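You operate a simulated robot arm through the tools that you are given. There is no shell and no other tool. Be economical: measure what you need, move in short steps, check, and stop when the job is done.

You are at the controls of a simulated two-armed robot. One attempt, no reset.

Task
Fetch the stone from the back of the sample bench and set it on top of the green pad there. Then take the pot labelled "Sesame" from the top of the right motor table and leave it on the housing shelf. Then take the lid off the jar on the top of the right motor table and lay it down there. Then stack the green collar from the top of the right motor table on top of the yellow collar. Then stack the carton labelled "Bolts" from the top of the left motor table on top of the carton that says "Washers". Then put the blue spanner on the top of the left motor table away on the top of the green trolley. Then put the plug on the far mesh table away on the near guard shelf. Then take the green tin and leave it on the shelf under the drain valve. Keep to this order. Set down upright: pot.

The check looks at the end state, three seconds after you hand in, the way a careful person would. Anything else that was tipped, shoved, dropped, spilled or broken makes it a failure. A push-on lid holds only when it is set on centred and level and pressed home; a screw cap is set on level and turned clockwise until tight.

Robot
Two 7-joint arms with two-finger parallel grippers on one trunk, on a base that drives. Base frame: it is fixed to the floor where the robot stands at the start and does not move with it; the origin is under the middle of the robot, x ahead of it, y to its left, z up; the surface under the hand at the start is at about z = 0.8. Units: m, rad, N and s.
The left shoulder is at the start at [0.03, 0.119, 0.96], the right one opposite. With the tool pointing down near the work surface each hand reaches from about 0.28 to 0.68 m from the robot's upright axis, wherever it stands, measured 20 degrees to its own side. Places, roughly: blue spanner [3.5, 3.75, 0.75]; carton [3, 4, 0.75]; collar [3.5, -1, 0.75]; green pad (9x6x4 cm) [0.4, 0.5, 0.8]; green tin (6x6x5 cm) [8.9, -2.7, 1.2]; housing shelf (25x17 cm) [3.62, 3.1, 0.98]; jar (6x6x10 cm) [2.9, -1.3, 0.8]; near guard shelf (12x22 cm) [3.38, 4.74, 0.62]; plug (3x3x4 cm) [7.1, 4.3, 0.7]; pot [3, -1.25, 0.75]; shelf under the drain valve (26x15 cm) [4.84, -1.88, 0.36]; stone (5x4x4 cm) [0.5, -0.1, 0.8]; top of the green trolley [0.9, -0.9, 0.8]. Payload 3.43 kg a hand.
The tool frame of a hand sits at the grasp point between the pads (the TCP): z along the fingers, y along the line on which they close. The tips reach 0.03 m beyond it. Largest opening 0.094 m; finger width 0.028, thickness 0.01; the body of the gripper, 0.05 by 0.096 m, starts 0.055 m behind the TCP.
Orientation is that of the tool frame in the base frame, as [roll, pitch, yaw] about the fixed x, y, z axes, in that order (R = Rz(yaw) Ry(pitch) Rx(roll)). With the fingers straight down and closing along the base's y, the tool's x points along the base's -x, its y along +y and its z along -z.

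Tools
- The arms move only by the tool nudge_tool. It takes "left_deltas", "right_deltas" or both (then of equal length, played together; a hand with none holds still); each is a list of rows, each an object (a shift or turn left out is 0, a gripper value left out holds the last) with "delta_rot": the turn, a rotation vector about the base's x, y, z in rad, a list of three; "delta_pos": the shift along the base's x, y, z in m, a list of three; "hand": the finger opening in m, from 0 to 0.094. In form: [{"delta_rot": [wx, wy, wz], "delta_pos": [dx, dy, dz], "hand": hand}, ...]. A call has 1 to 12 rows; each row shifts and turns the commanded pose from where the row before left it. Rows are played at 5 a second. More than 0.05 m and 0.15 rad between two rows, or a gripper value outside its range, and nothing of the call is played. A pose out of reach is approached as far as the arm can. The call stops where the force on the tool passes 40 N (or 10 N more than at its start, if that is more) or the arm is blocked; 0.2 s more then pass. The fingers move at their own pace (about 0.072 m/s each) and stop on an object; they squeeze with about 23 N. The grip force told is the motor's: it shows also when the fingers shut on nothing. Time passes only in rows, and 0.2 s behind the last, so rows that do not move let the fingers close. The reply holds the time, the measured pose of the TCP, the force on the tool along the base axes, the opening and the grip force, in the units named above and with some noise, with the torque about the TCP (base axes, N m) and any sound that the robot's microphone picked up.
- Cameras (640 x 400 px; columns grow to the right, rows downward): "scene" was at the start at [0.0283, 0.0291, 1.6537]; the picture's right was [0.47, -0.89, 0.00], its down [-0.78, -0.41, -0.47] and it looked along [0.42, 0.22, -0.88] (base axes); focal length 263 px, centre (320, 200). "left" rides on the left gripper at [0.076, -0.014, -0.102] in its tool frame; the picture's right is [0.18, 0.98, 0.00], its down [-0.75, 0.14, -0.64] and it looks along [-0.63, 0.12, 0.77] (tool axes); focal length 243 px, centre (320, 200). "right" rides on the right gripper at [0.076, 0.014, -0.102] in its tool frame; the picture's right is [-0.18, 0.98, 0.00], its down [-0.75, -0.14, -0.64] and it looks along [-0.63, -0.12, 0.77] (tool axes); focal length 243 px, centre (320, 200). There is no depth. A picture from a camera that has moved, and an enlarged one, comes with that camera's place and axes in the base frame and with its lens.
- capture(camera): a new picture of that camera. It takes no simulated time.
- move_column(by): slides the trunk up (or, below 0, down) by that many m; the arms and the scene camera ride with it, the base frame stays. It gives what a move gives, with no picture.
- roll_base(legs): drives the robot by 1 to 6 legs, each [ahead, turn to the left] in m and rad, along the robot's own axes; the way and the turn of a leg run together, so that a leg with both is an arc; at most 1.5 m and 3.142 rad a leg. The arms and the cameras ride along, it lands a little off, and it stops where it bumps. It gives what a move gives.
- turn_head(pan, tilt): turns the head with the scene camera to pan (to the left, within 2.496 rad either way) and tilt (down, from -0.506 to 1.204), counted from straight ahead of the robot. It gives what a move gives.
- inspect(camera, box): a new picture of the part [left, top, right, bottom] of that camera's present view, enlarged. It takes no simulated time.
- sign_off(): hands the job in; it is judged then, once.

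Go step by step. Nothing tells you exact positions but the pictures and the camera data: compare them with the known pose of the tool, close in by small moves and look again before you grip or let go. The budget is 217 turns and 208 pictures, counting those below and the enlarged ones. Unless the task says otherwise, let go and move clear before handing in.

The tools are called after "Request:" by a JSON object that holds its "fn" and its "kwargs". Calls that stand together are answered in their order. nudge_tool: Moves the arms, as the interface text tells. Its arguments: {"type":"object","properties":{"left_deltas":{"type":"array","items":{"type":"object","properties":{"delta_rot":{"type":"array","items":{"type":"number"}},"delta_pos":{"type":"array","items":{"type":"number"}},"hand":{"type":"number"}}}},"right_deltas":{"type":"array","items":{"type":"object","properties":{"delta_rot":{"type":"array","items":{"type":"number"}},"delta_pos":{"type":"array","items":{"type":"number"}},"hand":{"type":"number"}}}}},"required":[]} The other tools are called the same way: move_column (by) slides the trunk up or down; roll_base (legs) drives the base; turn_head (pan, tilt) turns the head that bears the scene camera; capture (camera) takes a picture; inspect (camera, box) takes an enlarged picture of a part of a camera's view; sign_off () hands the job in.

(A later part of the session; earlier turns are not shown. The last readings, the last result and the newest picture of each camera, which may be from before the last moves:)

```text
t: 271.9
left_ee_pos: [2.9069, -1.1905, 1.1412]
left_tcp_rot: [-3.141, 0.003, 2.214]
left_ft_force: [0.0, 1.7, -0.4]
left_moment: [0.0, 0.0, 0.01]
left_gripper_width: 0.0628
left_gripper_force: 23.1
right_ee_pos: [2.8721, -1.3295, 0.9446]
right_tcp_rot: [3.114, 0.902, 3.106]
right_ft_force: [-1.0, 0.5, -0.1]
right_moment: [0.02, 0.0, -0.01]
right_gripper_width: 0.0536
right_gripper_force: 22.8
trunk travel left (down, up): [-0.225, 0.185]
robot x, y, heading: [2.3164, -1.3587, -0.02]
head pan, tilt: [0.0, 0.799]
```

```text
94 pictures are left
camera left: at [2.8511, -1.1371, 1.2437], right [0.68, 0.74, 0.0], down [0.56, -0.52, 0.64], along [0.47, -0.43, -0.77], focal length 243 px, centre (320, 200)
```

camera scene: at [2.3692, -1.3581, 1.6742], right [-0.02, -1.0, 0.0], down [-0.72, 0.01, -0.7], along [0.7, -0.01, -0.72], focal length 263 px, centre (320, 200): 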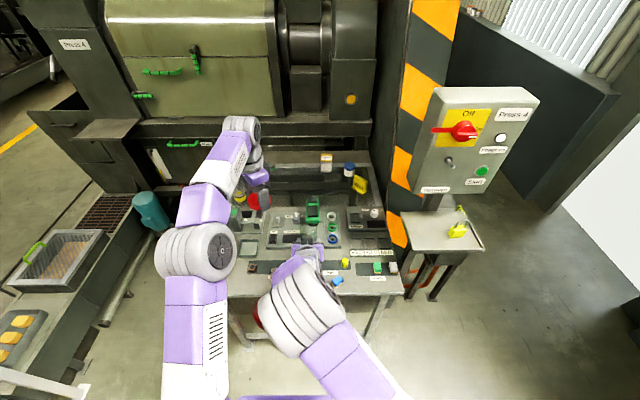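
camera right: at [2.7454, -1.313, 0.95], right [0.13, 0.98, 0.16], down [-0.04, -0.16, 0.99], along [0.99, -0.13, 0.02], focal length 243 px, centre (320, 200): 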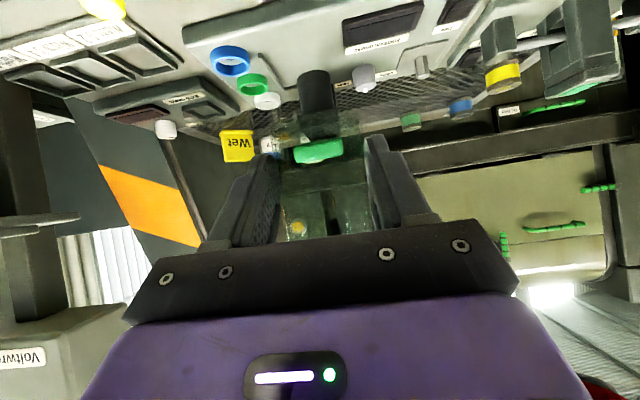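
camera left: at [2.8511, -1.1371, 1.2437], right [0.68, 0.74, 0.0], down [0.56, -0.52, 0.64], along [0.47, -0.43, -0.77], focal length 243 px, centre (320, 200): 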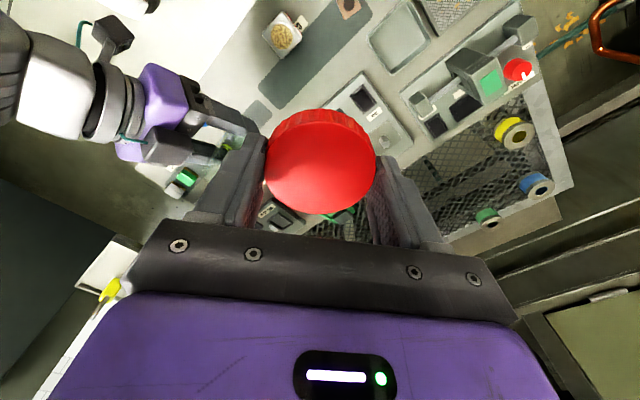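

Request:
{"fn": "inspect", "kwargs": {"camera": "left", "box": [100, 60, 300, 200]}}

Request:
{"fn": "inspect", "kwargs": {"camera": "scene", "box": [270, 200, 370, 290]}}

Request:
{"fn": "inspect", "kwargs": {"camera": "right", "box": [220, 100, 420, 250]}}

```text
2.86 times, centred on (200, 130) of left
camera zoom: at [2.8511, -1.1371, 1.2437], right [0.68, 0.74, 0.0], down [0.56, -0.52, 0.64], along [0.47, -0.43, -0.77], focal length 693 px, centre (663, 400)
```

zoom: 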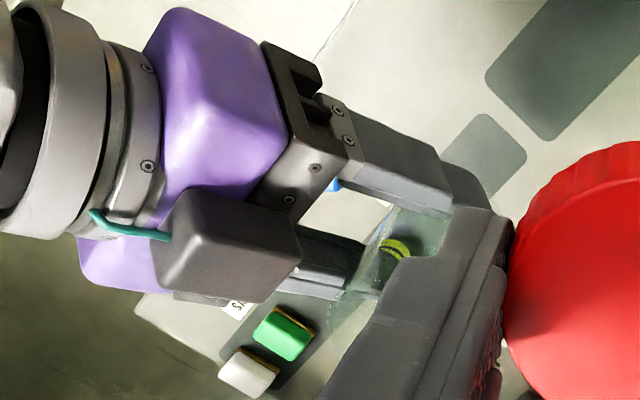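

```text
4.44 times, centred on (320, 245) of scene
camera zoom: at [2.3692, -1.3581, 1.6742], right [-0.02, -1.0, 0.0], down [-0.72, 0.01, -0.7], along [0.7, -0.01, -0.72], focal length 1170 px, centre (320, 0)
```

zoom: 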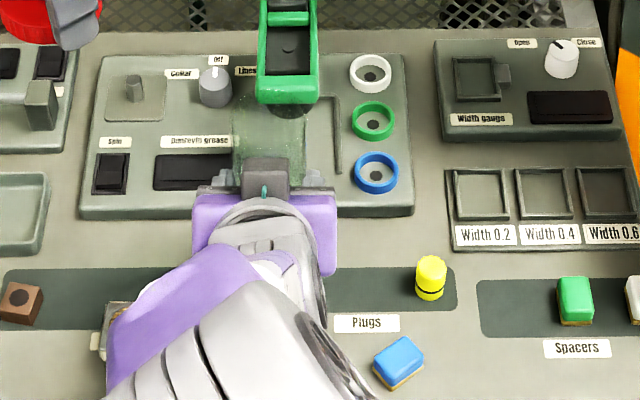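

```text
2.67 times, centred on (320, 175) of right
camera zoom: at [2.7454, -1.313, 0.95], right [0.13, 0.98, 0.16], down [-0.04, -0.16, 0.99], along [0.99, -0.13, 0.02], focal length 647 px, centre (320, 267)
```

zoom: 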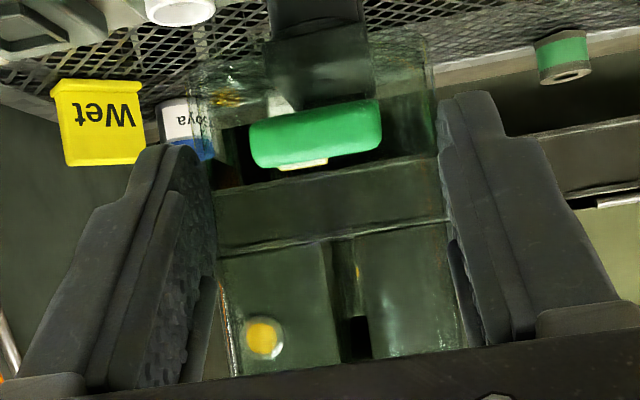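

The jar looks upright in the right hand. Lowering it to the table at its original place.

Request:
{"fn": "nudge_tool", "kwargs": {"right_deltas": [{"delta_pos": [0, 0, -0.045]}, {"delta_pos": [0, 0, -0.045]}, {"delta_pos": [0, 0, -0.04]}, {"delta_pos": [0, 0, -0.01]}, {"delta_pos": [0, 0, 0]}]}}

Request:
{"fn": "nudge_tool", "kwargs": {"right_deltas": [{"delta_pos": [0, 0, -0.003]}, {"delta_pos": [0, 0, -0.002]}, {"delta_pos": [0, 0, -0.002]}, {"delta_pos": [0, 0, 0]}]}}

```text
t: 273.1
left_ee_pos: [2.9077, -1.1911, 1.1399]
left_tcp_rot: [3.141, 0.0, 2.212]
left_ft_force: [0.3, 0.6, 0.0]
left_moment: [0.03, 0.01, -0.03]
left_gripper_width: 0.063
left_gripper_force: 22.7
right_ee_pos: [2.8698, -1.3282, 0.8062]
right_tcp_rot: [3.115, 0.904, 3.104]
right_ft_force: [1.1, 0.0, 0.0]
right_moment: [0.0, 0.03, 0.0]
right_gripper_width: 0.0537
right_gripper_force: 23.2
trunk travel left (down, up): [-0.225, 0.185]
robot x, y, heading: [2.3185, -1.358, -0.019]
head pan, tilt: [0.0, 0.799]
```

```text
t: 274.1
left_ee_pos: [2.9058, -1.1923, 1.1404]
left_tcp_rot: [-3.141, 0.001, 2.212]
left_ft_force: [-0.4, -0.2, -0.5]
left_moment: [0.03, 0.02, -0.02]
left_gripper_width: 0.063
left_gripper_force: 23.1
right_ee_pos: [2.8736, -1.3288, 0.8001]
right_tcp_rot: [3.11, 0.912, 3.103]
right_ft_force: [-0.8, 1.8, 13.6]
right_moment: [-0.25, -0.55, 0.02]
right_gripper_width: 0.0539
right_gripper_force: 23.3
trunk travel left (down, up): [-0.225, 0.185]
robot x, y, heading: [2.3172, -1.3616, -0.02]
head pan, tilt: [0.0, 0.799]
```

Contact with the table. I'll relieve it slightly, open gradually and back off along the tool axis.

Request:
{"fn": "nudge_tool", "kwargs": {"right_deltas": [{"delta_pos": [0, 0, 0.002]}, {"hand": 0.057}, {"hand": 0.06}, {"hand": 0.066}, {"hand": 0.075}, {"hand": 0.085}, {"delta_pos": [-0.0236, 0, 0.0185]}, {"delta_pos": [-0.0236, 0, 0.0185]}, {"delta_pos": [-0.0236, 0, 0.0185]}, {"delta_pos": [-0.0236, 0, 0.0185]}, {"delta_pos": [-0.03, 0, 0.03]}, {"delta_pos": [0, 0, 0]}]}}

Request:
{"fn": "capture", "kwargs": {"camera": "right"}}

Request:
{"fn": "inspect", "kwargs": {"camera": "scene", "box": [270, 200, 410, 300]}}

```text
t: 276.8
left_ee_pos: [2.9079, -1.1911, 1.14]
left_tcp_rot: [-3.141, -0.001, 2.213]
left_ft_force: [0.0, -1.0, -0.6]
left_moment: [0.02, 0.0, 0.03]
left_gripper_width: 0.0629
left_gripper_force: 23.3
right_ee_pos: [2.7483, -1.3324, 0.9035]
right_tcp_rot: [3.114, 0.904, 3.103]
right_ft_force: [0.3, 0.2, 0.1]
right_moment: [0.01, 0.01, 0.0]
right_gripper_width: 0.085
right_gripper_force: 0.1
trunk travel left (down, up): [-0.225, 0.185]
robot x, y, heading: [2.3189, -1.3565, -0.018]
head pan, tilt: [0.0, 0.799]
```

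```text
90 pictures are left
camera right: at [2.6208, -1.315, 0.9091], right [0.13, 0.98, 0.16], down [-0.04, -0.16, 0.99], along [0.99, -0.13, 0.02], focal length 243 px, centre (320, 200)
```

right: 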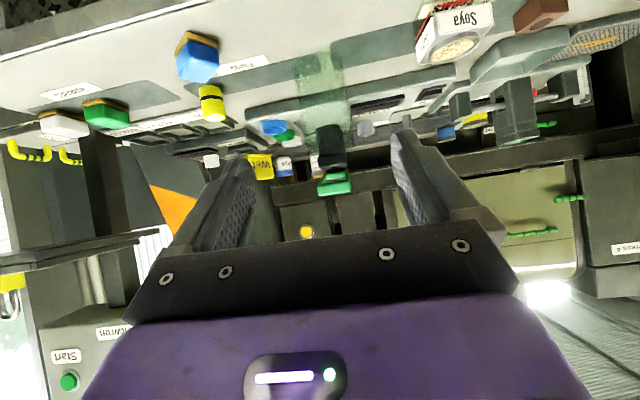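

```text
4.00 times, centred on (340, 250) of scene
camera zoom: at [2.3706, -1.3592, 1.6742], right [-0.02, -1.0, 0.0], down [-0.72, 0.01, -0.7], along [0.7, -0.01, -0.72], focal length 1053 px, centre (240, 0)
```

zoom: 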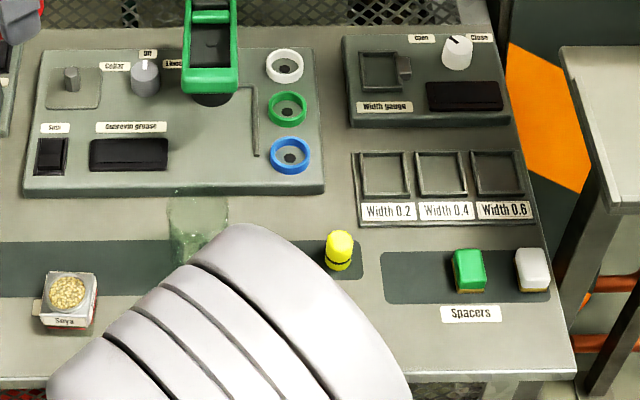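

The jar stands upright and open. Next I'll clear the right arm to the right so the left hand can lay the lid at the free spot near (2.84, -1.52).

Request:
{"fn": "nudge_tool", "kwargs": {"right_deltas": [{"delta_pos": [-0.02, -0.04, 0.012], "delta_rot": [0, 0.14, 0]}, {"delta_pos": [-0.02, -0.042, 0.012], "delta_rot": [0, 0.14, 0]}, {"delta_pos": [-0.02, -0.042, 0.012], "delta_rot": [0, 0.14, 0]}, {"delta_pos": [-0.01, -0.045, 0.012], "delta_rot": [0, 0.14, 0]}, {"delta_pos": [-0.01, -0.045, 0.012], "delta_rot": [0, 0.14, 0]}, {"delta_pos": [0, -0.046, 0.012], "delta_rot": [0, 0.14, 0]}, {"delta_pos": [0, -0.046, 0.012], "delta_rot": [0, 0.06, 0]}, {"delta_pos": [0, -0.046, 0.012]}, {"delta_pos": [0, -0.046, 0.012]}, {"delta_pos": [0, -0.03, 0.012]}, {"delta_pos": [0, 0, 0]}]}}

Request:
{"fn": "capture", "kwargs": {"camera": "scene"}}

```text
t: 279.1
left_ee_pos: [2.9068, -1.1914, 1.1401]
left_tcp_rot: [3.14, 0.0, 2.213]
left_ft_force: [-0.1, 0.8, -0.4]
left_moment: [0.01, -0.01, -0.01]
left_gripper_width: 0.0628
left_gripper_force: 23.1
right_ee_pos: [2.6648, -1.7605, 1.0222]
right_tcp_rot: [-3.14, 0.004, 3.119]
right_ft_force: [-0.6, 0.1, 0.1]
right_moment: [0.01, -0.01, -0.01]
right_gripper_width: 0.0851
right_gripper_force: 0.1
trunk travel left (down, up): [-0.225, 0.185]
robot x, y, heading: [2.3157, -1.3575, -0.019]
head pan, tilt: [0.0, 0.799]
```

```text
88 pictures are left
camera scene: at [2.3697, -1.3591, 1.6742], right [-0.02, -1.0, 0.0], down [-0.72, 0.01, -0.7], along [0.7, -0.01, -0.72], focal length 263 px, centre (320, 200)
```

scene: 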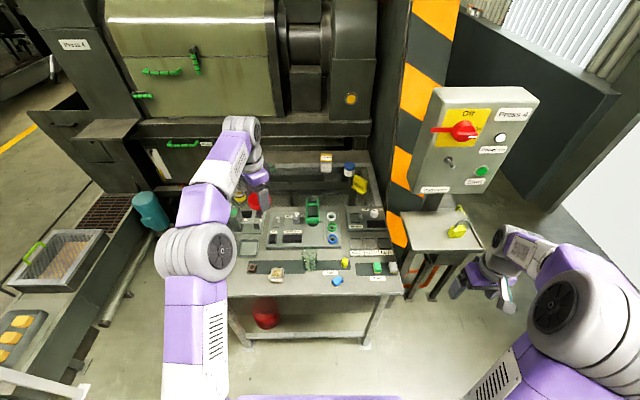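

Request:
{"fn": "nudge_tool", "kwargs": {"left_deltas": [{"delta_pos": [-0.0086, -0.042, 0], "delta_rot": [0, 0, -0.128]}, {"delta_pos": [-0.0086, -0.042, 0], "delta_rot": [0, 0, -0.128]}, {"delta_pos": [-0.0086, -0.042, 0], "delta_rot": [0, 0, -0.128]}, {"delta_pos": [-0.0086, -0.042, 0], "delta_rot": [0, 0, -0.128]}, {"delta_pos": [-0.0086, -0.042, 0], "delta_rot": [0, 0, -0.128]}, {"delta_pos": [-0.0086, -0.042, 0]}, {"delta_pos": [-0.0086, -0.042, 0]}, {"delta_pos": [-0.0088, -0.04, 0]}, {"delta_pos": [0, 0, -0.045]}, {"delta_pos": [0, 0, -0.045]}, {"delta_pos": [0, 0, -0.045]}, {"delta_pos": [0, 0, -0.045]}]}}

Request:
{"fn": "nudge_tool", "kwargs": {"left_deltas": [{"delta_pos": [0, 0, -0.045]}, {"delta_pos": [0, 0, -0.045]}, {"delta_pos": [0, 0, 0]}]}}

Request:
{"fn": "capture", "kwargs": {"camera": "left"}}

Request:
{"fn": "inspect", "kwargs": {"camera": "scene", "box": [290, 220, 430, 320]}}

```text
t: 281.8
left_ee_pos: [2.8699, -1.5192, 0.9713]
left_tcp_rot: [-3.142, 0.002, 1.575]
left_ft_force: [0.3, -0.5, 0.1]
left_moment: [-0.01, -0.02, 0.03]
left_gripper_width: 0.0628
left_gripper_force: 22.9
left hand out of reach, approached as far as the arm can: row 7, 8, 9, 10, 11, 12
right_ee_pos: [2.6661, -1.7607, 1.0229]
right_tcp_rot: [-3.139, 0.006, 3.118]
right_ft_force: [0.1, 0.6, -0.5]
right_moment: [0.01, -0.02, 0.01]
right_gripper_width: 0.085
right_gripper_force: 0.0
trunk travel left (down, up): [-0.225, 0.185]
robot x, y, heading: [2.3211, -1.358, -0.018]
head pan, tilt: [0.0, 0.799]
```

```text
t: 282.6
left_ee_pos: [2.8716, -1.5229, 0.8799]
left_tcp_rot: [-3.14, 0.001, 1.573]
left_ft_force: [0.0, 0.6, 0.4]
left_moment: [-0.01, -0.02, -0.02]
left_gripper_width: 0.063
left_gripper_force: 22.8
right_ee_pos: [2.6665, -1.7603, 1.0226]
right_tcp_rot: [-3.141, 0.004, 3.119]
right_ft_force: [0.8, -0.1, 0.1]
right_moment: [0.0, 0.0, 0.0]
right_gripper_width: 0.0848
right_gripper_force: 0.0
trunk travel left (down, up): [-0.225, 0.185]
robot x, y, heading: [2.319, -1.3594, -0.019]
head pan, tilt: [0.0, 0.799]
```

```text
87 pictures are left
camera left: at [2.8583, -1.4462, 0.9833], right [0.98, 0.19, 0.0], down [0.14, -0.75, 0.64], along [0.12, -0.63, -0.77], focal length 243 px, centre (320, 200)
```

left: 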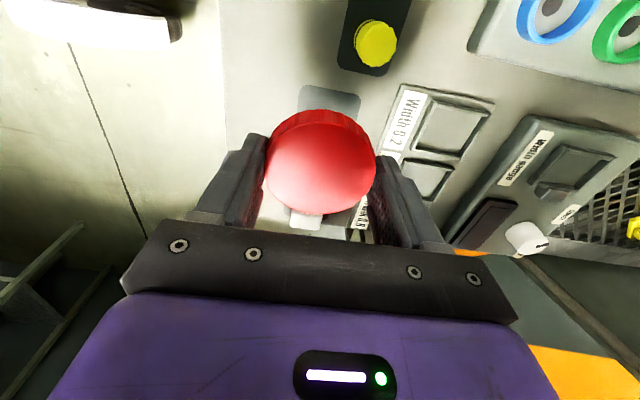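

```text
4.00 times, centred on (360, 270) of scene
camera zoom: at [2.3695, -1.3594, 1.6743], right [-0.02, -1.0, 0.0], down [-0.72, 0.01, -0.7], along [0.7, -0.01, -0.72], focal length 1053 px, centre (160, -80)
```

zoom: 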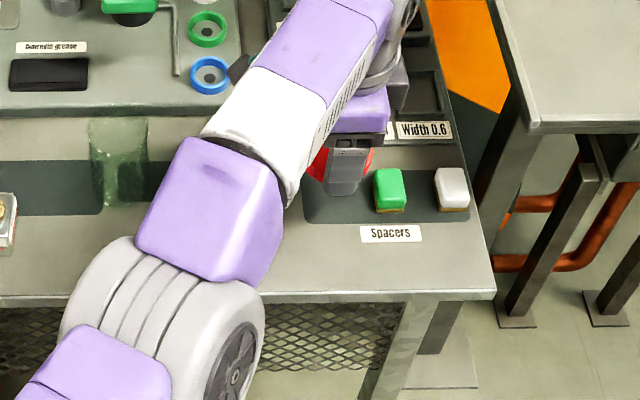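

Here the lid would lie clear between the yellow plug and the green spacer. I'll lower to contact.

Request:
{"fn": "nudge_tool", "kwargs": {"left_deltas": [{"delta_pos": [-0.003, 0.002, -0.04]}, {"delta_pos": [0, 0, -0.035]}, {"delta_pos": [0, 0, 0]}]}}

Request:
{"fn": "capture", "kwargs": {"camera": "left"}}

Request:
{"fn": "nudge_tool", "kwargs": {"left_deltas": [{"delta_pos": [0, 0, -0.006]}, {"delta_pos": [0, 0, -0.003]}, {"delta_pos": [0, 0, -0.003]}, {"delta_pos": [0, 0, -0.002]}, {"delta_pos": [0, 0, -0.002]}, {"delta_pos": [0, 0, 0]}]}}

```text
t: 283.4
left_ee_pos: [2.8646, -1.5185, 0.8063]
left_tcp_rot: [3.141, 0.001, 1.574]
left_ft_force: [0.0, -0.4, -0.4]
left_moment: [0.04, -0.01, 0.0]
left_gripper_width: 0.063
left_gripper_force: 23.1
right_ee_pos: [2.6645, -1.7596, 1.0227]
right_tcp_rot: [-3.14, 0.006, 3.12]
right_ft_force: [-0.2, 0.1, 0.2]
right_moment: [0.0, -0.01, -0.01]
right_gripper_width: 0.0851
right_gripper_force: 0.2
trunk travel left (down, up): [-0.225, 0.185]
robot x, y, heading: [2.3191, -1.3578, -0.017]
head pan, tilt: [0.0, 0.799]
```

```text
85 pictures are left
camera left: at [2.8524, -1.4425, 0.91], right [0.98, 0.19, 0.0], down [0.14, -0.75, 0.64], along [0.12, -0.63, -0.77], focal length 243 px, centre (320, 200)
```

left: 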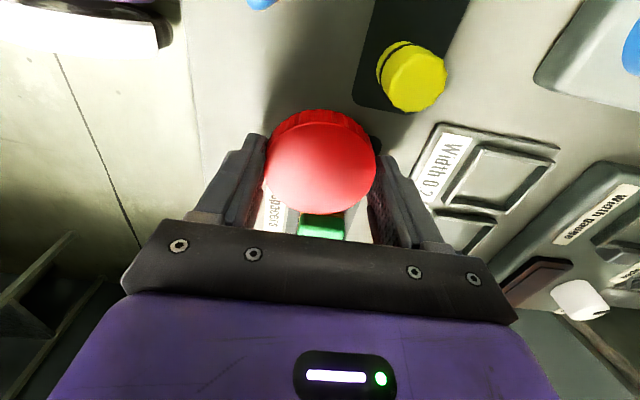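

```text
t: 284.8
left_ee_pos: [2.868, -1.5176, 0.7914]
left_tcp_rot: [3.14, 0.001, 1.573]
left_ft_force: [0.4, -0.4, 1.7]
left_moment: [-0.07, 0.01, 0.0]
left_gripper_width: 0.0627
left_gripper_force: 23.5
right_ee_pos: [2.6645, -1.7603, 1.0223]
right_tcp_rot: [-3.139, 0.005, 3.118]
right_ft_force: [-0.4, -0.1, -0.3]
right_moment: [-0.01, -0.02, 0.02]
right_gripper_width: 0.0849
right_gripper_force: 0.1
trunk travel left (down, up): [-0.225, 0.185]
robot x, y, heading: [2.3195, -1.3556, -0.02]
head pan, tilt: [0.0, 0.799]
```

Contact is starting. One more millimetre, then release and lift away.

Request:
{"fn": "nudge_tool", "kwargs": {"left_deltas": [{"delta_pos": [0, 0, -0.001]}, {"hand": 0.066}, {"hand": 0.07}, {"hand": 0.078}, {"hand": 0.078}, {"delta_pos": [0, 0, 0.03]}, {"delta_pos": [0, 0, 0.045]}, {"delta_pos": [0, 0, 0.045]}, {"delta_pos": [0, 0.02, 0.045]}, {"delta_pos": [0, 0.03, 0.04]}, {"delta_pos": [0, 0.045, 0.02]}, {"delta_pos": [0, 0.045, 0]}]}}

Request:
{"fn": "nudge_tool", "kwargs": {"left_deltas": [{"delta_pos": [0, 0.045, 0], "delta_rot": [0, 0, 0.14]}, {"delta_pos": [0, 0.045, 0], "delta_rot": [0, 0, 0.14]}, {"delta_pos": [-0.02, 0.045, 0], "delta_rot": [0, 0, 0.14]}, {"delta_pos": [-0.02, 0.045, 0], "delta_rot": [0, 0, 0.14]}, {"delta_pos": [-0.03, 0.03, 0.01], "delta_rot": [0, 0, 0.14]}, {"delta_pos": [-0.04, 0.02, 0.01], "delta_rot": [0, 0, 0.14]}, {"delta_pos": [-0.04, 0, 0.01], "delta_rot": [0, 0, 0.14]}, {"delta_pos": [-0.04, 0, 0], "delta_rot": [0, 0, 0.14]}, {"delta_rot": [0, 0, 0.14]}, {"delta_rot": [0, 0, 0.14]}, {"delta_rot": [0, 0, 0.14]}, {"delta_pos": [0, 0, 0]}]}}

Request:
{"fn": "inspect", "kwargs": {"camera": "scene", "box": [220, 200, 430, 320]}}

```text
t: 287.4
left_ee_pos: [2.9202, -1.4024, 1.0217]
left_tcp_rot: [-3.138, 0.0, 1.572]
left_ft_force: [-0.4, 0.6, -1.6]
left_moment: [0.0, -0.02, -0.04]
left_gripper_width: 0.0781
left_gripper_force: 0.0
left hand out of reach, approached as far as the arm can: row 8, 9, 10, 11, 12
right_ee_pos: [2.6653, -1.7598, 1.0226]
right_tcp_rot: [-3.14, 0.005, 3.117]
right_ft_force: [-0.4, -0.2, 0.0]
right_moment: [-0.04, 0.01, 0.0]
right_gripper_width: 0.0849
right_gripper_force: 0.2
trunk travel left (down, up): [-0.225, 0.185]
robot x, y, heading: [2.3186, -1.3558, -0.019]
head pan, tilt: [0.0, 0.799]
```

```text
t: 289.9
left_ee_pos: [2.9375, -1.1896, 1.1074]
left_tcp_rot: [3.141, 0.0, 3.115]
left_ft_force: [-0.5, 0.5, 0.0]
left_moment: [-0.03, 0.04, 0.04]
left_gripper_width: 0.0781
left_gripper_force: 0.2
left hand out of reach, approached as far as the arm can: row 1, 2, 3, 4, 5, 6, 7, 8
right_ee_pos: [2.6658, -1.7596, 1.0212]
right_tcp_rot: [-3.141, 0.006, 3.118]
right_ft_force: [-0.4, -0.4, 0.7]
right_moment: [0.04, 0.0, -0.04]
right_gripper_width: 0.0849
right_gripper_force: 0.1
trunk travel left (down, up): [-0.225, 0.185]
robot x, y, heading: [2.3166, -1.3551, -0.02]
head pan, tilt: [0.0, 0.799]
```

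```text
3.05 times, centred on (325, 260) of scene
camera zoom: at [2.3696, -1.3593, 1.6742], right [-0.02, -1.0, 0.0], down [-0.72, 0.01, -0.7], along [0.7, -0.01, -0.72], focal length 802 px, centre (305, 17)
```

zoom: 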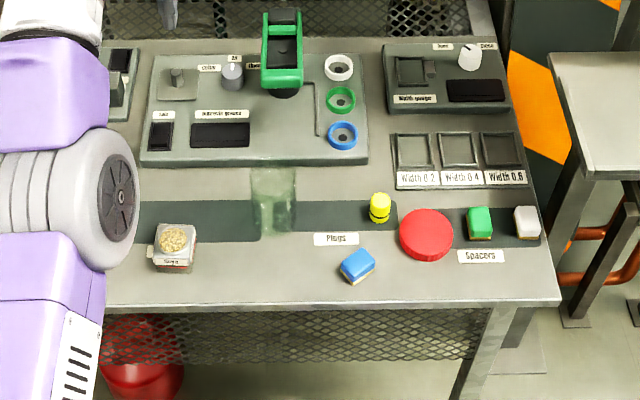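

The lid lies flat on the table and the jar stands open. Next is the collars. I'll bring the hands to the narrow driving pose and return to the bay on the table's left.

Request:
{"fn": "nudge_tool", "kwargs": {"right_deltas": [{"delta_pos": [0.01, 0.037, 0.02]}, {"delta_pos": [0.02, 0.037, 0.02]}, {"delta_pos": [0.03, 0.035, 0.018]}, {"delta_pos": [0.03, 0.035, 0.018]}, {"delta_pos": [0.03, 0.035, 0.018]}, {"delta_pos": [0.03, 0.035, 0.018]}, {"delta_pos": [0.03, 0.035, 0.018]}, {"delta_pos": [0, 0, 0]}], "left_deltas": [{"delta_pos": [-0.02, 0, 0.02]}, {"delta_pos": [-0.02, 0, 0.02]}, {}, {}, {}, {}, {}, {}]}}

Request:
{"fn": "roll_base", "kwargs": {"legs": [[-0.3, 0], [0, 1.591], [0.62, 0], [0, -1.35]]}}

```text
t: 291.8
left_ee_pos: [2.9166, -1.1934, 1.1577]
left_tcp_rot: [3.141, -0.001, 3.114]
left_ft_force: [0.4, -0.4, 0.5]
left_moment: [0.02, 0.02, -0.02]
left_gripper_width: 0.078
left_gripper_force: 0.1
left hand out of reach, approached as far as the arm can: row 1, 2
right_ee_pos: [2.8458, -1.5058, 1.1577]
right_tcp_rot: [3.141, 0.007, 3.118]
right_ft_force: [0.2, 0.0, 0.7]
right_moment: [0.03, 0.04, 0.01]
right_gripper_width: 0.0852
right_gripper_force: 0.0
trunk travel left (down, up): [-0.225, 0.185]
robot x, y, heading: [2.317, -1.358, -0.021]
head pan, tilt: [0.0, 0.799]
```

```text
t: 304.2
left_ee_pos: [2.5452, -0.4114, 1.1581]
left_tcp_rot: [-3.141, 0.001, -2.919]
left_ft_force: [-1.0, 0.6, -0.5]
left_moment: [0.02, 0.0, -0.03]
left_gripper_width: 0.0779
left_gripper_force: 0.1
right_ee_pos: [2.5546, -0.7315, 1.157]
right_tcp_rot: [3.141, 0.004, -2.915]
right_ft_force: [-1.0, 0.5, -0.5]
right_moment: [-0.03, -0.03, 0.01]
right_gripper_width: 0.0851
right_gripper_force: 0.1
trunk travel left (down, up): [-0.225, 0.185]
robot x, y, heading: [2.0053, -0.717, 0.232]
head pan, tilt: [0.0, 0.799]
```

Request:
{"fn": "roll_base", "kwargs": {"legs": [[0, -0.05], [1.07, 0], [0, -1.29], [0.1, 0]]}}

Request:
{"fn": "turn_head", "kwargs": {"pan": 0.3, "tilt": 0.9}}

Request:
{"fn": "capture", "kwargs": {"camera": "left"}}

Request:
{"fn": "capture", "kwargs": {"camera": "scene"}}

```text
t: 313.9
left_ee_pos: [3.4743, -1.0818, 1.1581]
left_tcp_rot: [3.142, 0.0, 2.013]
left_ft_force: [0.0, 0.3, 0.0]
left_moment: [0.01, -0.02, -0.05]
left_gripper_width: 0.0778
left_gripper_force: 0.1
right_ee_pos: [3.1638, -1.1603, 1.1563]
right_tcp_rot: [-3.139, 0.005, 2.017]
right_ft_force: [0.8, -0.2, 0.3]
right_moment: [0.05, 0.0, -0.03]
right_gripper_width: 0.0852
right_gripper_force: 0.0
trunk travel left (down, up): [-0.225, 0.185]
robot x, y, heading: [3.0552, -0.6212, -1.118]
head pan, tilt: [0.0, 0.799]
```

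```text
t: 314.7
left_ee_pos: [3.4751, -1.0819, 1.1594]
left_tcp_rot: [-3.14, 0.0, 2.013]
left_ft_force: [-0.4, 0.2, -0.5]
left_moment: [0.01, -0.02, 0.0]
left_gripper_width: 0.0778
left_gripper_force: 0.0
right_ee_pos: [3.1626, -1.1595, 1.1582]
right_tcp_rot: [-3.141, 0.005, 2.018]
right_ft_force: [0.5, -0.4, 0.6]
right_moment: [-0.03, 0.02, -0.01]
right_gripper_width: 0.0851
right_gripper_force: 0.1
trunk travel left (down, up): [-0.225, 0.185]
robot x, y, heading: [3.0568, -0.6213, -1.123]
head pan, tilt: [0.3, 0.901]
```

```text
83 pictures are left
camera left: at [3.43, -1.0186, 1.2619], right [0.81, 0.59, 0.0], down [0.45, -0.62, 0.64], along [0.38, -0.52, -0.77], focal length 243 px, centre (320, 200)
```

left: 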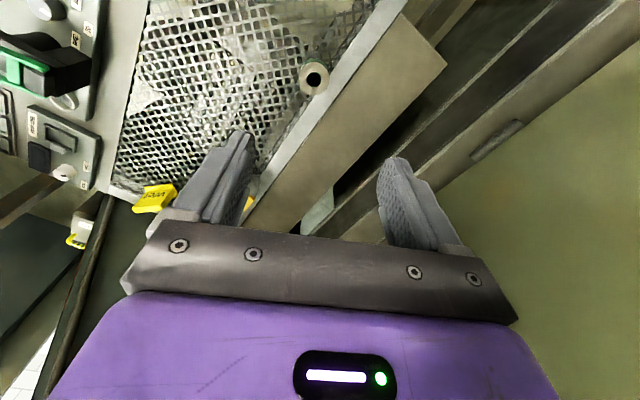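

```text
82 pictures are left
camera scene: at [3.0954, -0.6505, 1.6663], right [-0.73, -0.68, 0.0], down [-0.53, 0.57, -0.62], along [0.42, -0.46, -0.78], focal length 263 px, centre (320, 200)
```

scene: 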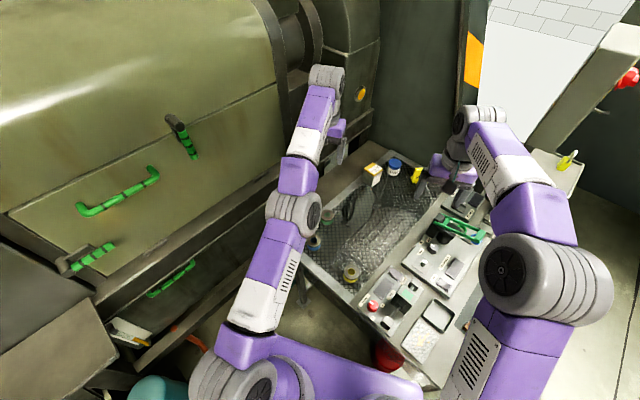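

The green collar is at about (3.484, -1.113) and the yellow one near (3.268, -0.998). I'll bring the left hand over the green one.

Request:
{"fn": "nudge_tool", "kwargs": {"left_deltas": [{"delta_pos": [0.009, -0.031, -0.02], "hand": 0.085}, {"delta_pos": [0, 0, -0.045]}, {"delta_pos": [0, 0, -0.045]}, {"delta_pos": [0, 0, -0.045]}, {"delta_pos": [0, 0, -0.045]}, {"delta_pos": [0, 0, -0.04]}, {"delta_pos": [0, 0, 0]}]}}

Request:
{"fn": "capture", "kwargs": {"camera": "left"}}

```text
t: 316.3
left_ee_pos: [3.4958, -1.1298, 0.9335]
left_tcp_rot: [3.141, -0.004, 2.013]
left_ft_force: [0.1, -1.0, 0.3]
left_moment: [0.01, -0.01, -0.02]
left_gripper_width: 0.0851
left_gripper_force: 0.0
left hand out of reach, approached as far as the arm can: row 1, 2, 3, 4, 5, 6
right_ee_pos: [3.1634, -1.1601, 1.1571]
right_tcp_rot: [-3.14, 0.005, 2.017]
right_ft_force: [0.3, 0.4, 0.7]
right_moment: [-0.01, 0.04, 0.03]
right_gripper_width: 0.0853
right_gripper_force: 0.0
trunk travel left (down, up): [-0.225, 0.185]
robot x, y, heading: [3.0575, -0.6216, -1.122]
head pan, tilt: [0.3, 0.901]
```

```text
81 pictures are left
camera left: at [3.4513, -1.0683, 1.0359], right [0.81, 0.59, 0.0], down [0.45, -0.62, 0.64], along [0.38, -0.52, -0.77], focal length 243 px, centre (320, 200)
```

left: 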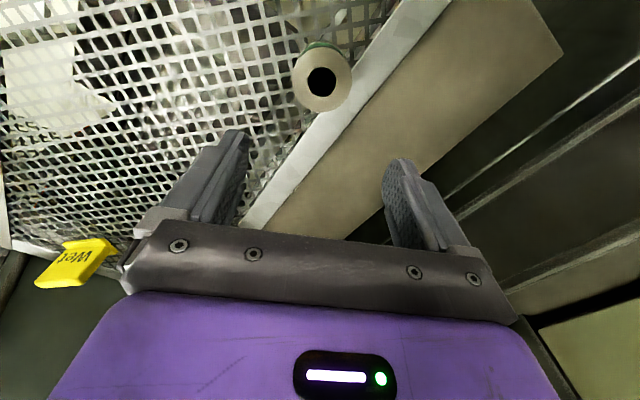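

The arm is at its stretched limit. I'll nudge the base 3 cm forward, which also resets the arm's reach, then pull the hand back over the collar.

Request:
{"fn": "roll_base", "kwargs": {"legs": [[0.03, 0]]}}

Request:
{"fn": "nudge_tool", "kwargs": {"left_deltas": [{"delta_pos": [-0.01, 0.02, 0]}, {"delta_pos": [-0.01, 0.02, 0]}, {"delta_pos": [0, 0, 0]}]}}

Request:
{"fn": "capture", "kwargs": {"camera": "left"}}

```text
t: 317.1
left_ee_pos: [3.5088, -1.1588, 0.9319]
left_tcp_rot: [3.141, -0.002, 2.01]
left_ft_force: [0.1, -0.6, -0.3]
left_moment: [0.04, 0.04, -0.02]
left_gripper_width: 0.0849
left_gripper_force: 0.1
right_ee_pos: [3.1757, -1.1893, 1.157]
right_tcp_rot: [-3.14, 0.004, 2.017]
right_ft_force: [0.7, -0.5, 0.7]
right_moment: [0.02, 0.03, 0.02]
right_gripper_width: 0.085
right_gripper_force: 0.0
trunk travel left (down, up): [-0.225, 0.185]
robot x, y, heading: [3.0671, -0.6504, -1.123]
head pan, tilt: [0.3, 0.901]
```

```text
t: 317.9
left_ee_pos: [3.5088, -1.1579, 0.933]
left_tcp_rot: [3.141, -0.005, 2.011]
left_ft_force: [0.1, -0.6, -0.6]
left_moment: [-0.01, 0.0, -0.01]
left_gripper_width: 0.085
left_gripper_force: 0.1
left hand out of reach, approached as far as the arm can: row 1, 2
right_ee_pos: [3.1757, -1.1871, 1.157]
right_tcp_rot: [-3.139, 0.006, 2.016]
right_ft_force: [-0.1, 0.1, -1.0]
right_moment: [0.0, 0.02, -0.01]
right_gripper_width: 0.0849
right_gripper_force: 0.1
trunk travel left (down, up): [-0.225, 0.185]
robot x, y, heading: [3.0657, -0.6489, -1.125]
head pan, tilt: [0.3, 0.901]
```

```text
80 pictures are left
camera left: at [3.4642, -1.0953, 1.0363], right [0.81, 0.59, 0.0], down [0.45, -0.62, 0.64], along [0.38, -0.52, -0.77], focal length 243 px, centre (320, 200)
```

left: 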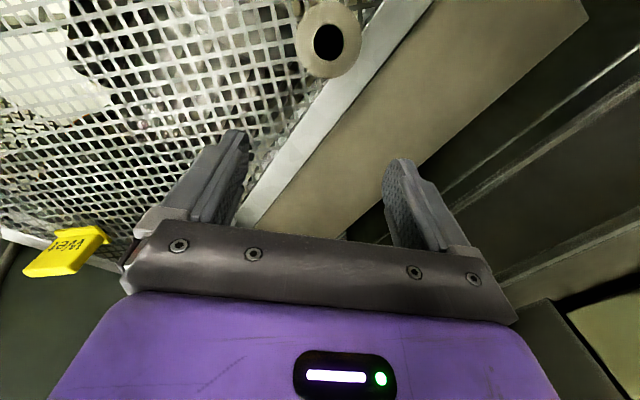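

Request:
{"fn": "nudge_tool", "kwargs": {"left_deltas": [{"delta_pos": [0, 0, -0.02]}, {"delta_pos": [0, 0, -0.02]}, {"delta_pos": [-0.03, 0.04, 0]}, {"delta_pos": [-0.03, 0.04, 0]}, {"delta_pos": [0, 0, 0]}]}}

```text
t: 319.1
left_ee_pos: [3.5019, -1.1601, 0.8919]
left_tcp_rot: [3.141, -0.006, 2.012]
left_ft_force: [0.5, -0.6, -0.7]
left_moment: [-0.01, 0.01, 0.02]
left_gripper_width: 0.0851
left_gripper_force: 0.1
left hand out of reach, approached as far as the arm can: row 3, 4
right_ee_pos: [3.1763, -1.1876, 1.1569]
right_tcp_rot: [-3.139, 0.006, 2.02]
right_ft_force: [-0.1, -0.1, -0.4]
right_moment: [0.02, 0.0, -0.01]
right_gripper_width: 0.085
right_gripper_force: 0.1
trunk travel left (down, up): [-0.225, 0.185]
robot x, y, heading: [3.0673, -0.6475, -1.121]
head pan, tilt: [0.3, 0.901]
```

The arm seems locked straight (singular). I'll try sideways and upward motion combined with an inward pull to bend the elbow.

Request:
{"fn": "nudge_tool", "kwargs": {"left_deltas": [{"delta_pos": [-0.035, -0.02, 0.025]}, {"delta_pos": [-0.035, -0.02, 0.025]}, {"delta_pos": [-0.035, 0.02, 0.02]}, {"delta_pos": [-0.03, 0.035, 0]}, {"delta_pos": [-0.03, 0.035, 0]}, {"delta_pos": [-0.02, 0.04, 0]}, {"delta_pos": [0, 0, 0]}]}}

Request:
{"fn": "capture", "kwargs": {"camera": "scene"}}

```text
t: 320.7
left_ee_pos: [3.3529, -1.2074, 0.9688]
left_tcp_rot: [3.14, -0.004, 2.012]
left_ft_force: [0.1, 0.5, 0.1]
left_moment: [0.0, 0.01, -0.02]
left_gripper_width: 0.085
left_gripper_force: 0.0
left hand out of reach, approached as far as the arm can: row 2, 3, 4, 5, 6
right_ee_pos: [3.1771, -1.1871, 1.1567]
right_tcp_rot: [-3.141, 0.003, 2.017]
right_ft_force: [-1.1, 0.5, -0.1]
right_moment: [0.0, 0.0, -0.01]
right_gripper_width: 0.0851
right_gripper_force: 0.1
trunk travel left (down, up): [-0.225, 0.185]
robot x, y, heading: [3.0685, -0.6495, -1.121]
head pan, tilt: [0.3, 0.901]
```

```text
79 pictures are left
camera scene: at [3.1084, -0.6777, 1.6663], right [-0.73, -0.68, 0.0], down [-0.53, 0.57, -0.62], along [0.42, -0.45, -0.78], focal length 263 px, centre (320, 200)
```

scene: 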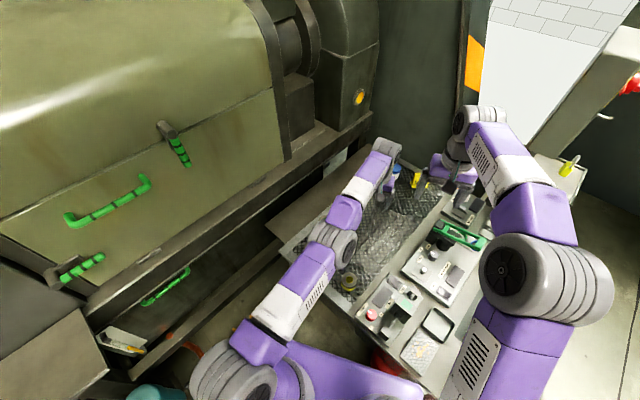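

Request:
{"fn": "nudge_tool", "kwargs": {"left_deltas": [{"delta_pos": [-0.012, 0.046, 0]}, {"delta_pos": [-0.012, 0.046, 0]}, {"delta_pos": [-0.012, 0.046, 0]}, {"delta_pos": [-0.012, 0.046, 0]}, {"delta_pos": [-0.012, 0.046, 0]}, {"delta_pos": [-0.012, 0.046, 0]}]}}

```text
t: 322.1
left_ee_pos: [3.345, -1.2056, 0.9877]
left_tcp_rot: [3.14, -0.002, 2.013]
left_ft_force: [0.8, -0.5, 0.3]
left_moment: [0.02, 0.0, -0.02]
left_gripper_width: 0.0851
left_gripper_force: 0.0
left hand out of reach, approached as far as the arm can: row 1, 2, 3, 4, 5, 6
right_ee_pos: [3.1771, -1.1866, 1.1564]
right_tcp_rot: [-3.14, 0.007, 2.018]
right_ft_force: [0.6, 0.1, 0.8]
right_moment: [0.0, -0.02, 0.02]
right_gripper_width: 0.0849
right_gripper_force: 0.0
trunk travel left (down, up): [-0.225, 0.185]
robot x, y, heading: [3.0671, -0.6532, -1.117]
head pan, tilt: [0.3, 0.901]
```

Request:
{"fn": "nudge_tool", "kwargs": {"left_deltas": [{"delta_pos": [0.03, 0.03, 0.02]}, {"delta_pos": [0.03, 0.03, 0.02]}, {"delta_pos": [0.03, 0.03, 0.02]}, {"delta_pos": [0.02, 0.04, 0]}, {"delta_pos": [0.0, 0.045, 0]}, {"delta_pos": [0.0, 0.045, 0]}, {"delta_pos": [0, 0, 0]}]}}

```text
t: 323.7
left_ee_pos: [3.5069, -1.1278, 1.0856]
left_tcp_rot: [-3.14, -0.005, 2.011]
left_ft_force: [0.4, -0.3, 0.6]
left_moment: [0.0, -0.02, 0.05]
left_gripper_width: 0.0852
left_gripper_force: 0.0
left hand out of reach, approached as far as the arm can: row 1, 2, 3, 4, 5, 6
right_ee_pos: [3.1767, -1.1885, 1.1565]
right_tcp_rot: [3.141, 0.006, 2.017]
right_ft_force: [-0.5, 0.6, 0.6]
right_moment: [0.0, -0.03, -0.02]
right_gripper_width: 0.0848
right_gripper_force: 0.0
trunk travel left (down, up): [-0.225, 0.185]
robot x, y, heading: [3.0659, -0.6465, -1.122]
head pan, tilt: [0.3, 0.901]
```

Request:
{"fn": "nudge_tool", "kwargs": {"left_deltas": [{"delta_rot": [0, 0, -0.14]}, {"delta_rot": [0, 0, -0.14]}, {"delta_rot": [0, 0, -0.14]}, {"delta_rot": [0, 0, -0.14]}, {"delta_rot": [0, 0, -0.14]}, {"delta_pos": [-0.01, 0.03, 0]}, {"delta_pos": [-0.01, 0.03, 0]}, {"delta_pos": [0, 0, 0]}]}}

```text
t: 325.5
left_ee_pos: [3.5148, -1.1179, 1.1046]
left_tcp_rot: [-3.139, -0.003, 1.313]
left_ft_force: [-1.2, 0.9, 0.8]
left_moment: [-0.01, -0.01, 0.0]
left_gripper_width: 0.0849
left_gripper_force: 0.0
left hand out of reach, approached as far as the arm can: row 6, 7
right_ee_pos: [3.1754, -1.1886, 1.1573]
right_tcp_rot: [-3.139, 0.004, 2.018]
right_ft_force: [-0.6, 1.0, 0.3]
right_moment: [-0.02, 0.0, -0.01]
right_gripper_width: 0.0848
right_gripper_force: 0.1
trunk travel left (down, up): [-0.225, 0.185]
robot x, y, heading: [3.0721, -0.6475, -1.12]
head pan, tilt: [0.3, 0.901]
```

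Request:
{"fn": "nudge_tool", "kwargs": {"left_deltas": [{"delta_pos": [0, 0, -0.04]}, {"delta_pos": [0, 0, -0.04]}, {"delta_pos": [0, 0, -0.04]}, {"delta_pos": [0, 0, -0.04]}, {"delta_rot": [0, 0, -0.14]}, {"delta_rot": [0, 0, -0.14]}, {"delta_rot": [0, 0, -0.14]}, {"delta_rot": [0, 0, -0.14]}, {"delta_pos": [-0.005, 0.01, 0]}, {"delta_pos": [-0.005, 0.01, 0]}, {"delta_pos": [-0.005, 0.01, 0]}, {"delta_pos": [0, 0, 0]}]}}

Request:
{"fn": "capture", "kwargs": {"camera": "scene"}}

```text
t: 328.1
left_ee_pos: [3.5289, -1.1475, 0.9473]
left_tcp_rot: [-3.139, -0.003, 0.75]
left_ft_force: [-0.2, 0.8, -0.1]
left_moment: [0.02, 0.03, -0.01]
left_gripper_width: 0.0848
left_gripper_force: 0.2
left hand out of reach, approached as far as the arm can: row 1, 2, 3, 6, 9, 10, 11
right_ee_pos: [3.1762, -1.1879, 1.1572]
right_tcp_rot: [-3.14, 0.005, 2.018]
right_ft_force: [0.1, 0.3, -0.3]
right_moment: [0.0, -0.02, 0.0]
right_gripper_width: 0.0847
right_gripper_force: 0.2
trunk travel left (down, up): [-0.225, 0.185]
robot x, y, heading: [3.067, -0.6483, -1.12]
head pan, tilt: [0.3, 0.901]
```

```text
78 pictures are left
camera scene: at [3.1086, -0.6777, 1.6663], right [-0.73, -0.68, 0.0], down [-0.53, 0.57, -0.62], along [0.42, -0.45, -0.78], focal length 263 px, centre (320, 200)
```

scene: 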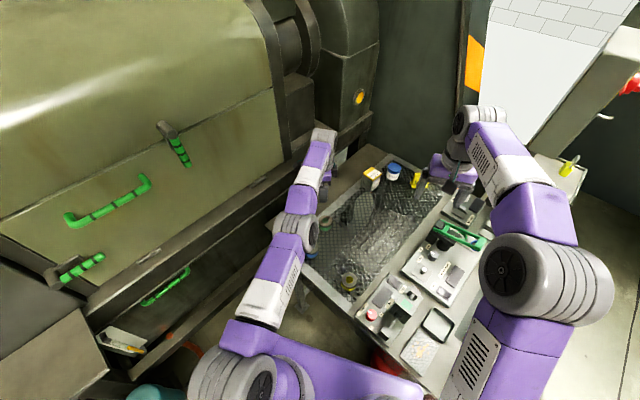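

The left arm is locked straight. I'll clear the right arm and sweep the left hand far to the right along its arc; that should flex the elbow, and then I can pull it in.

Request:
{"fn": "nudge_tool", "kwargs": {"right_deltas": [{"delta_pos": [-0.042, 0.015, 0.01]}, {"delta_pos": [-0.042, 0.015, 0.01]}, {"delta_pos": [-0.042, 0.015, 0.01]}, {"delta_pos": [-0.042, 0.015, 0.01]}, {"delta_pos": [-0.042, 0.015, 0.01]}, {"delta_pos": [-0.042, 0.015, 0.01]}, {"delta_pos": [-0.042, 0.015, 0]}, {}, {}, {}, {}, {}], "left_deltas": [{"delta_pos": [0, 0, 0.045]}, {"delta_pos": [0, 0, 0.045]}, {"delta_pos": [-0.03, 0, 0.03]}, {"delta_pos": [-0.047, -0.01, 0]}, {"delta_pos": [-0.047, -0.01, 0]}, {"delta_pos": [-0.047, -0.01, 0]}, {"delta_pos": [-0.047, -0.01, 0]}, {"delta_pos": [-0.047, -0.01, 0]}, {"delta_pos": [-0.047, -0.01, 0]}, {"delta_pos": [-0.047, 0, 0]}, {"delta_pos": [-0.047, 0, 0]}, {"delta_pos": [-0.047, 0, 0]}]}}

Request:
{"fn": "nudge_tool", "kwargs": {"left_deltas": [{"delta_pos": [-0.03, 0.03, 0]}, {"delta_pos": [-0.02, 0.04, 0]}, {"delta_pos": [0, 0.045, 0]}, {"delta_pos": [0, 0.045, 0]}, {"delta_pos": [0, 0, 0]}]}}

```text
t: 330.7
left_ee_pos: [3.0778, -1.1823, 1.0522]
left_tcp_rot: [3.14, -0.003, 0.751]
left_ft_force: [0.0, 0.8, 0.0]
left_moment: [0.0, -0.01, -0.01]
left_gripper_width: 0.085
left_gripper_force: 0.0
left hand out of reach, approached as far as the arm can: row 2, 3, 4, 5, 9, 11, 12
right_ee_pos: [2.8771, -1.0813, 1.2174]
right_tcp_rot: [3.141, 0.007, 2.018]
right_ft_force: [-0.2, 0.3, -0.2]
right_moment: [-0.03, 0.0, 0.02]
right_gripper_width: 0.085
right_gripper_force: 0.0
trunk travel left (down, up): [-0.225, 0.185]
robot x, y, heading: [3.0698, -0.6481, -1.119]
head pan, tilt: [0.3, 0.901]
```

```text
t: 331.9
left_ee_pos: [2.9805, -1.1348, 1.0862]
left_tcp_rot: [-3.14, -0.003, 0.753]
left_ft_force: [0.6, 0.8, 0.5]
left_moment: [0.02, 0.0, 0.01]
left_gripper_width: 0.0851
left_gripper_force: 0.0
left hand out of reach, approached as far as the arm can: row 1, 2, 3, 4
right_ee_pos: [2.8792, -1.0813, 1.2167]
right_tcp_rot: [-3.139, 0.004, 2.018]
right_ft_force: [-0.3, -0.1, 0.1]
right_moment: [0.05, 0.01, -0.03]
right_gripper_width: 0.0852
right_gripper_force: 0.0
trunk travel left (down, up): [-0.225, 0.185]
robot x, y, heading: [3.0724, -0.6519, -1.121]
head pan, tilt: [0.3, 0.901]
```

Request:
{"fn": "nudge_tool", "kwargs": {"left_deltas": [{"delta_rot": [-0.13, 0.054, 0]}, {"delta_rot": [-0.13, 0.054, 0]}, {"delta_rot": [-0.13, 0.054, 0]}, {"delta_rot": [-0.13, 0.054, 0]}, {"delta_rot": [-0.13, 0.054, 0]}, {"delta_rot": [-0.13, 0.054, 0]}, {"delta_pos": [0.015, 0.035, 0]}, {"delta_pos": [0.015, 0.035, 0]}, {"delta_pos": [0.015, 0.035, 0]}, {"delta_pos": [0, 0, 0]}]}}

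```text
t: 334.1
left_ee_pos: [2.9054, -1.26, 1.171]
left_tcp_rot: [2.709, 0.745, 0.581]
left_ft_force: [-0.5, -0.1, 0.0]
left_moment: [0.04, 0.02, 0.01]
left_gripper_width: 0.085
left_gripper_force: 0.1
left hand out of reach, approached as far as the arm can: row 1, 2, 3, 4, 5, 6, 7, 8, 9
right_ee_pos: [2.8788, -1.0813, 1.2171]
right_tcp_rot: [-3.139, 0.005, 2.018]
right_ft_force: [-0.6, 0.2, 0.1]
right_moment: [0.0, 0.01, -0.01]
right_gripper_width: 0.085
right_gripper_force: 0.0
trunk travel left (down, up): [-0.225, 0.185]
robot x, y, heading: [3.0697, -0.6502, -1.12]
head pan, tilt: [0.3, 0.901]
```

Request:
{"fn": "nudge_tool", "kwargs": {"left_deltas": [{"delta_rot": [0.13, -0.054, 0]}, {"delta_rot": [0.13, -0.054, 0]}, {"delta_rot": [0.13, -0.054, 0]}, {"delta_rot": [0.13, -0.054, 0]}, {"delta_rot": [0.13, -0.054, 0]}, {"delta_rot": [0.13, -0.054, 0]}, {"delta_pos": [0.045, -0.02, 0]}, {"delta_pos": [0.045, -0.02, 0]}, {"delta_pos": [0.047, -0.01, 0]}, {"delta_pos": [0.047, -0.01, 0]}, {"delta_pos": [0.047, 0, 0]}, {"delta_pos": [0.047, 0, 0]}]}}

Request:
{"fn": "nudge_tool", "kwargs": {"left_deltas": [{"delta_pos": [0.047, 0.01, 0]}, {"delta_pos": [0.047, 0.01, 0]}, {"delta_pos": [0.045, 0.02, 0]}, {"delta_pos": [0.04, 0.03, 0]}, {"delta_pos": [0.04, 0.03, 0]}, {"delta_pos": [0.035, 0.035, 0]}, {"delta_pos": [0.0, 0.04, 0]}, {"delta_pos": [-0.02, 0.04, 0]}, {"delta_pos": [-0.02, 0.04, 0]}, {"delta_pos": [-0.02, 0.04, 0]}, {"delta_pos": [0, 0, 0]}]}}

```text
t: 336.7
left_ee_pos: [3.2718, -1.1783, 1.1323]
left_tcp_rot: [-3.141, -0.003, 0.752]
left_ft_force: [0.3, -0.1, 0.2]
left_moment: [0.01, 0.06, 0.0]
left_gripper_width: 0.0849
left_gripper_force: 0.0
left hand out of reach, approached as far as the arm can: row 1, 2, 3, 4, 5, 6, 10
right_ee_pos: [2.8797, -1.0815, 1.2186]
right_tcp_rot: [-3.14, 0.004, 2.016]
right_ft_force: [0.1, -0.4, -1.5]
right_moment: [-0.01, 0.03, 0.0]
right_gripper_width: 0.0851
right_gripper_force: 0.0
trunk travel left (down, up): [-0.225, 0.185]
robot x, y, heading: [3.0661, -0.6493, -1.119]
head pan, tilt: [0.3, 0.901]
```

```text
t: 339.1
left_ee_pos: [3.5547, -1.059, 1.1744]
left_tcp_rot: [-3.138, -0.004, 0.751]
left_ft_force: [0.4, 0.9, -0.5]
left_moment: [0.01, 0.01, -0.03]
left_gripper_width: 0.0849
left_gripper_force: 0.0
left hand out of reach, approached as far as the arm can: row 1, 2, 3, 4, 5, 6, 7, 8, 9, 10
right_ee_pos: [2.88, -1.0825, 1.2182]
right_tcp_rot: [-3.139, 0.006, 2.017]
right_ft_force: [-0.3, 0.9, 0.5]
right_moment: [-0.01, 0.01, 0.02]
right_gripper_width: 0.0849
right_gripper_force: 0.1
trunk travel left (down, up): [-0.225, 0.185]
robot x, y, heading: [3.0699, -0.6496, -1.117]
head pan, tilt: [0.3, 0.901]
```

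The left arm only slides along its outer reach. I'll raise it along that arc; going up and in together may release it.

Request:
{"fn": "nudge_tool", "kwargs": {"left_deltas": [{"delta_pos": [-0.005, 0.02, 0.045]}, {"delta_pos": [-0.005, 0.02, 0.045]}, {"delta_pos": [-0.005, 0.02, 0.045]}, {"delta_pos": [-0.01, 0.03, 0.035]}, {"delta_pos": [-0.01, 0.035, 0.03]}, {"delta_pos": [-0.01, 0.035, 0.03]}, {"delta_pos": [-0.01, 0.04, 0.02]}, {"delta_pos": [-0.01, 0.04, 0.02]}, {"delta_pos": [-0.01, 0.04, 0.0]}, {"delta_pos": [-0.01, 0.04, 0.0]}, {"delta_pos": [-0.01, 0.03, -0.03]}, {"delta_pos": [0, 0, 0]}]}}

Request:
{"fn": "capture", "kwargs": {"camera": "scene"}}

```text
t: 341.7
left_ee_pos: [3.4752, -0.7773, 1.3383]
left_tcp_rot: [-3.139, -0.007, 0.752]
left_ft_force: [-0.9, -0.9, -0.4]
left_moment: [0.05, -0.02, 0.0]
left_gripper_width: 0.085
left_gripper_force: 0.1
left hand out of reach, approached as far as the arm can: row 2, 3, 10
right_ee_pos: [2.8772, -1.0829, 1.2157]
right_tcp_rot: [3.141, 0.002, 2.018]
right_ft_force: [-0.8, 0.1, -0.3]
right_moment: [0.05, -0.02, -0.01]
right_gripper_width: 0.0849
right_gripper_force: 0.0
trunk travel left (down, up): [-0.225, 0.185]
robot x, y, heading: [3.0659, -0.6483, -1.121]
head pan, tilt: [0.3, 0.901]
```

```text
77 pictures are left
camera scene: at [3.1068, -0.6812, 1.6663], right [-0.73, -0.68, 0.0], down [-0.53, 0.58, -0.62], along [0.42, -0.45, -0.78], focal length 263 px, centre (320, 200)
```

scene: 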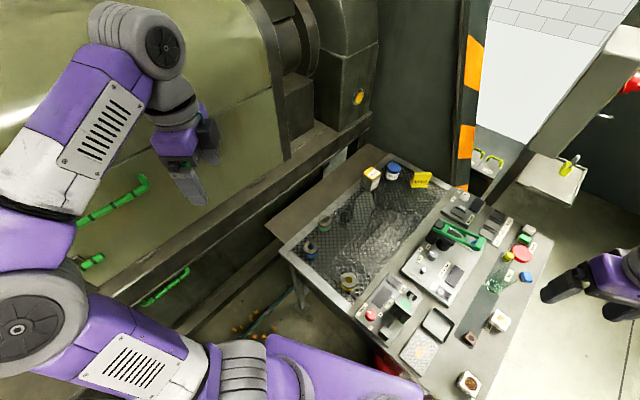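

The arm has released and is properly bent again. Now I'll bring it back down over the green collar, turning the wrist to neutral and staying inside the reach limit.

Request:
{"fn": "nudge_tool", "kwargs": {"left_deltas": [{"delta_pos": [-0.01, -0.02, -0.03], "delta_rot": [0, 0, 0.14]}, {"delta_pos": [-0.01, -0.02, -0.035], "delta_rot": [0, 0, 0.14]}, {"delta_pos": [-0.01, -0.02, -0.04], "delta_rot": [0, 0, 0.14]}, {"delta_pos": [-0.01, -0.02, -0.04], "delta_rot": [0, 0, 0.14]}, {"delta_pos": [0, -0.02, -0.04], "delta_rot": [0, 0, 0.14]}, {"delta_pos": [0, -0.02, -0.04], "delta_rot": [0, 0, 0.14]}, {"delta_pos": [0.01, -0.02, -0.04], "delta_rot": [0, 0, 0.14]}, {"delta_pos": [0.01, -0.02, -0.04], "delta_rot": [0, 0, 0.14]}, {"delta_pos": [0.01, -0.03, -0.03], "delta_rot": [0, 0, 0.14]}, {"delta_pos": [0.01, -0.04, -0.02]}, {"delta_pos": [0.01, -0.04, -0.02]}, {"delta_pos": [0, 0, 0]}]}}

Request:
{"fn": "capture", "kwargs": {"camera": "left"}}

```text
t: 344.3
left_ee_pos: [3.4871, -1.0459, 0.9647]
left_tcp_rot: [-3.141, -0.001, 2.012]
left_ft_force: [-0.4, 0.6, 0.4]
left_moment: [0.0, 0.0, 0.04]
left_gripper_width: 0.085
left_gripper_force: 0.0
right_ee_pos: [2.8789, -1.0806, 1.2173]
right_tcp_rot: [-3.139, 0.006, 2.016]
right_ft_force: [-0.2, 0.1, -0.2]
right_moment: [-0.01, 0.01, -0.01]
right_gripper_width: 0.0848
right_gripper_force: 0.2
trunk travel left (down, up): [-0.225, 0.185]
robot x, y, heading: [3.07, -0.648, -1.125]
head pan, tilt: [0.3, 0.901]
```

```text
76 pictures are left
camera left: at [3.4431, -0.9819, 1.0681], right [0.81, 0.59, 0.0], down [0.45, -0.62, 0.64], along [0.38, -0.52, -0.77], focal length 243 px, centre (320, 200)
```

left: 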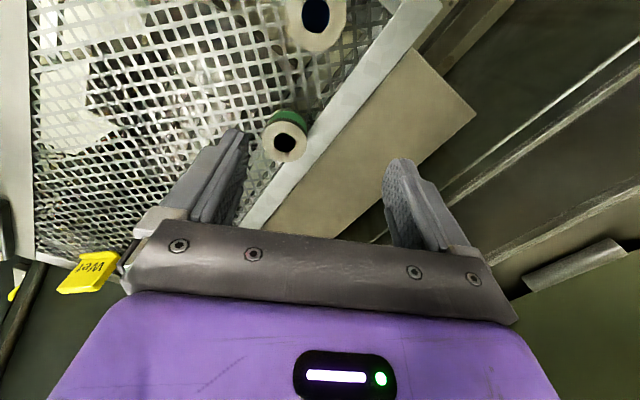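

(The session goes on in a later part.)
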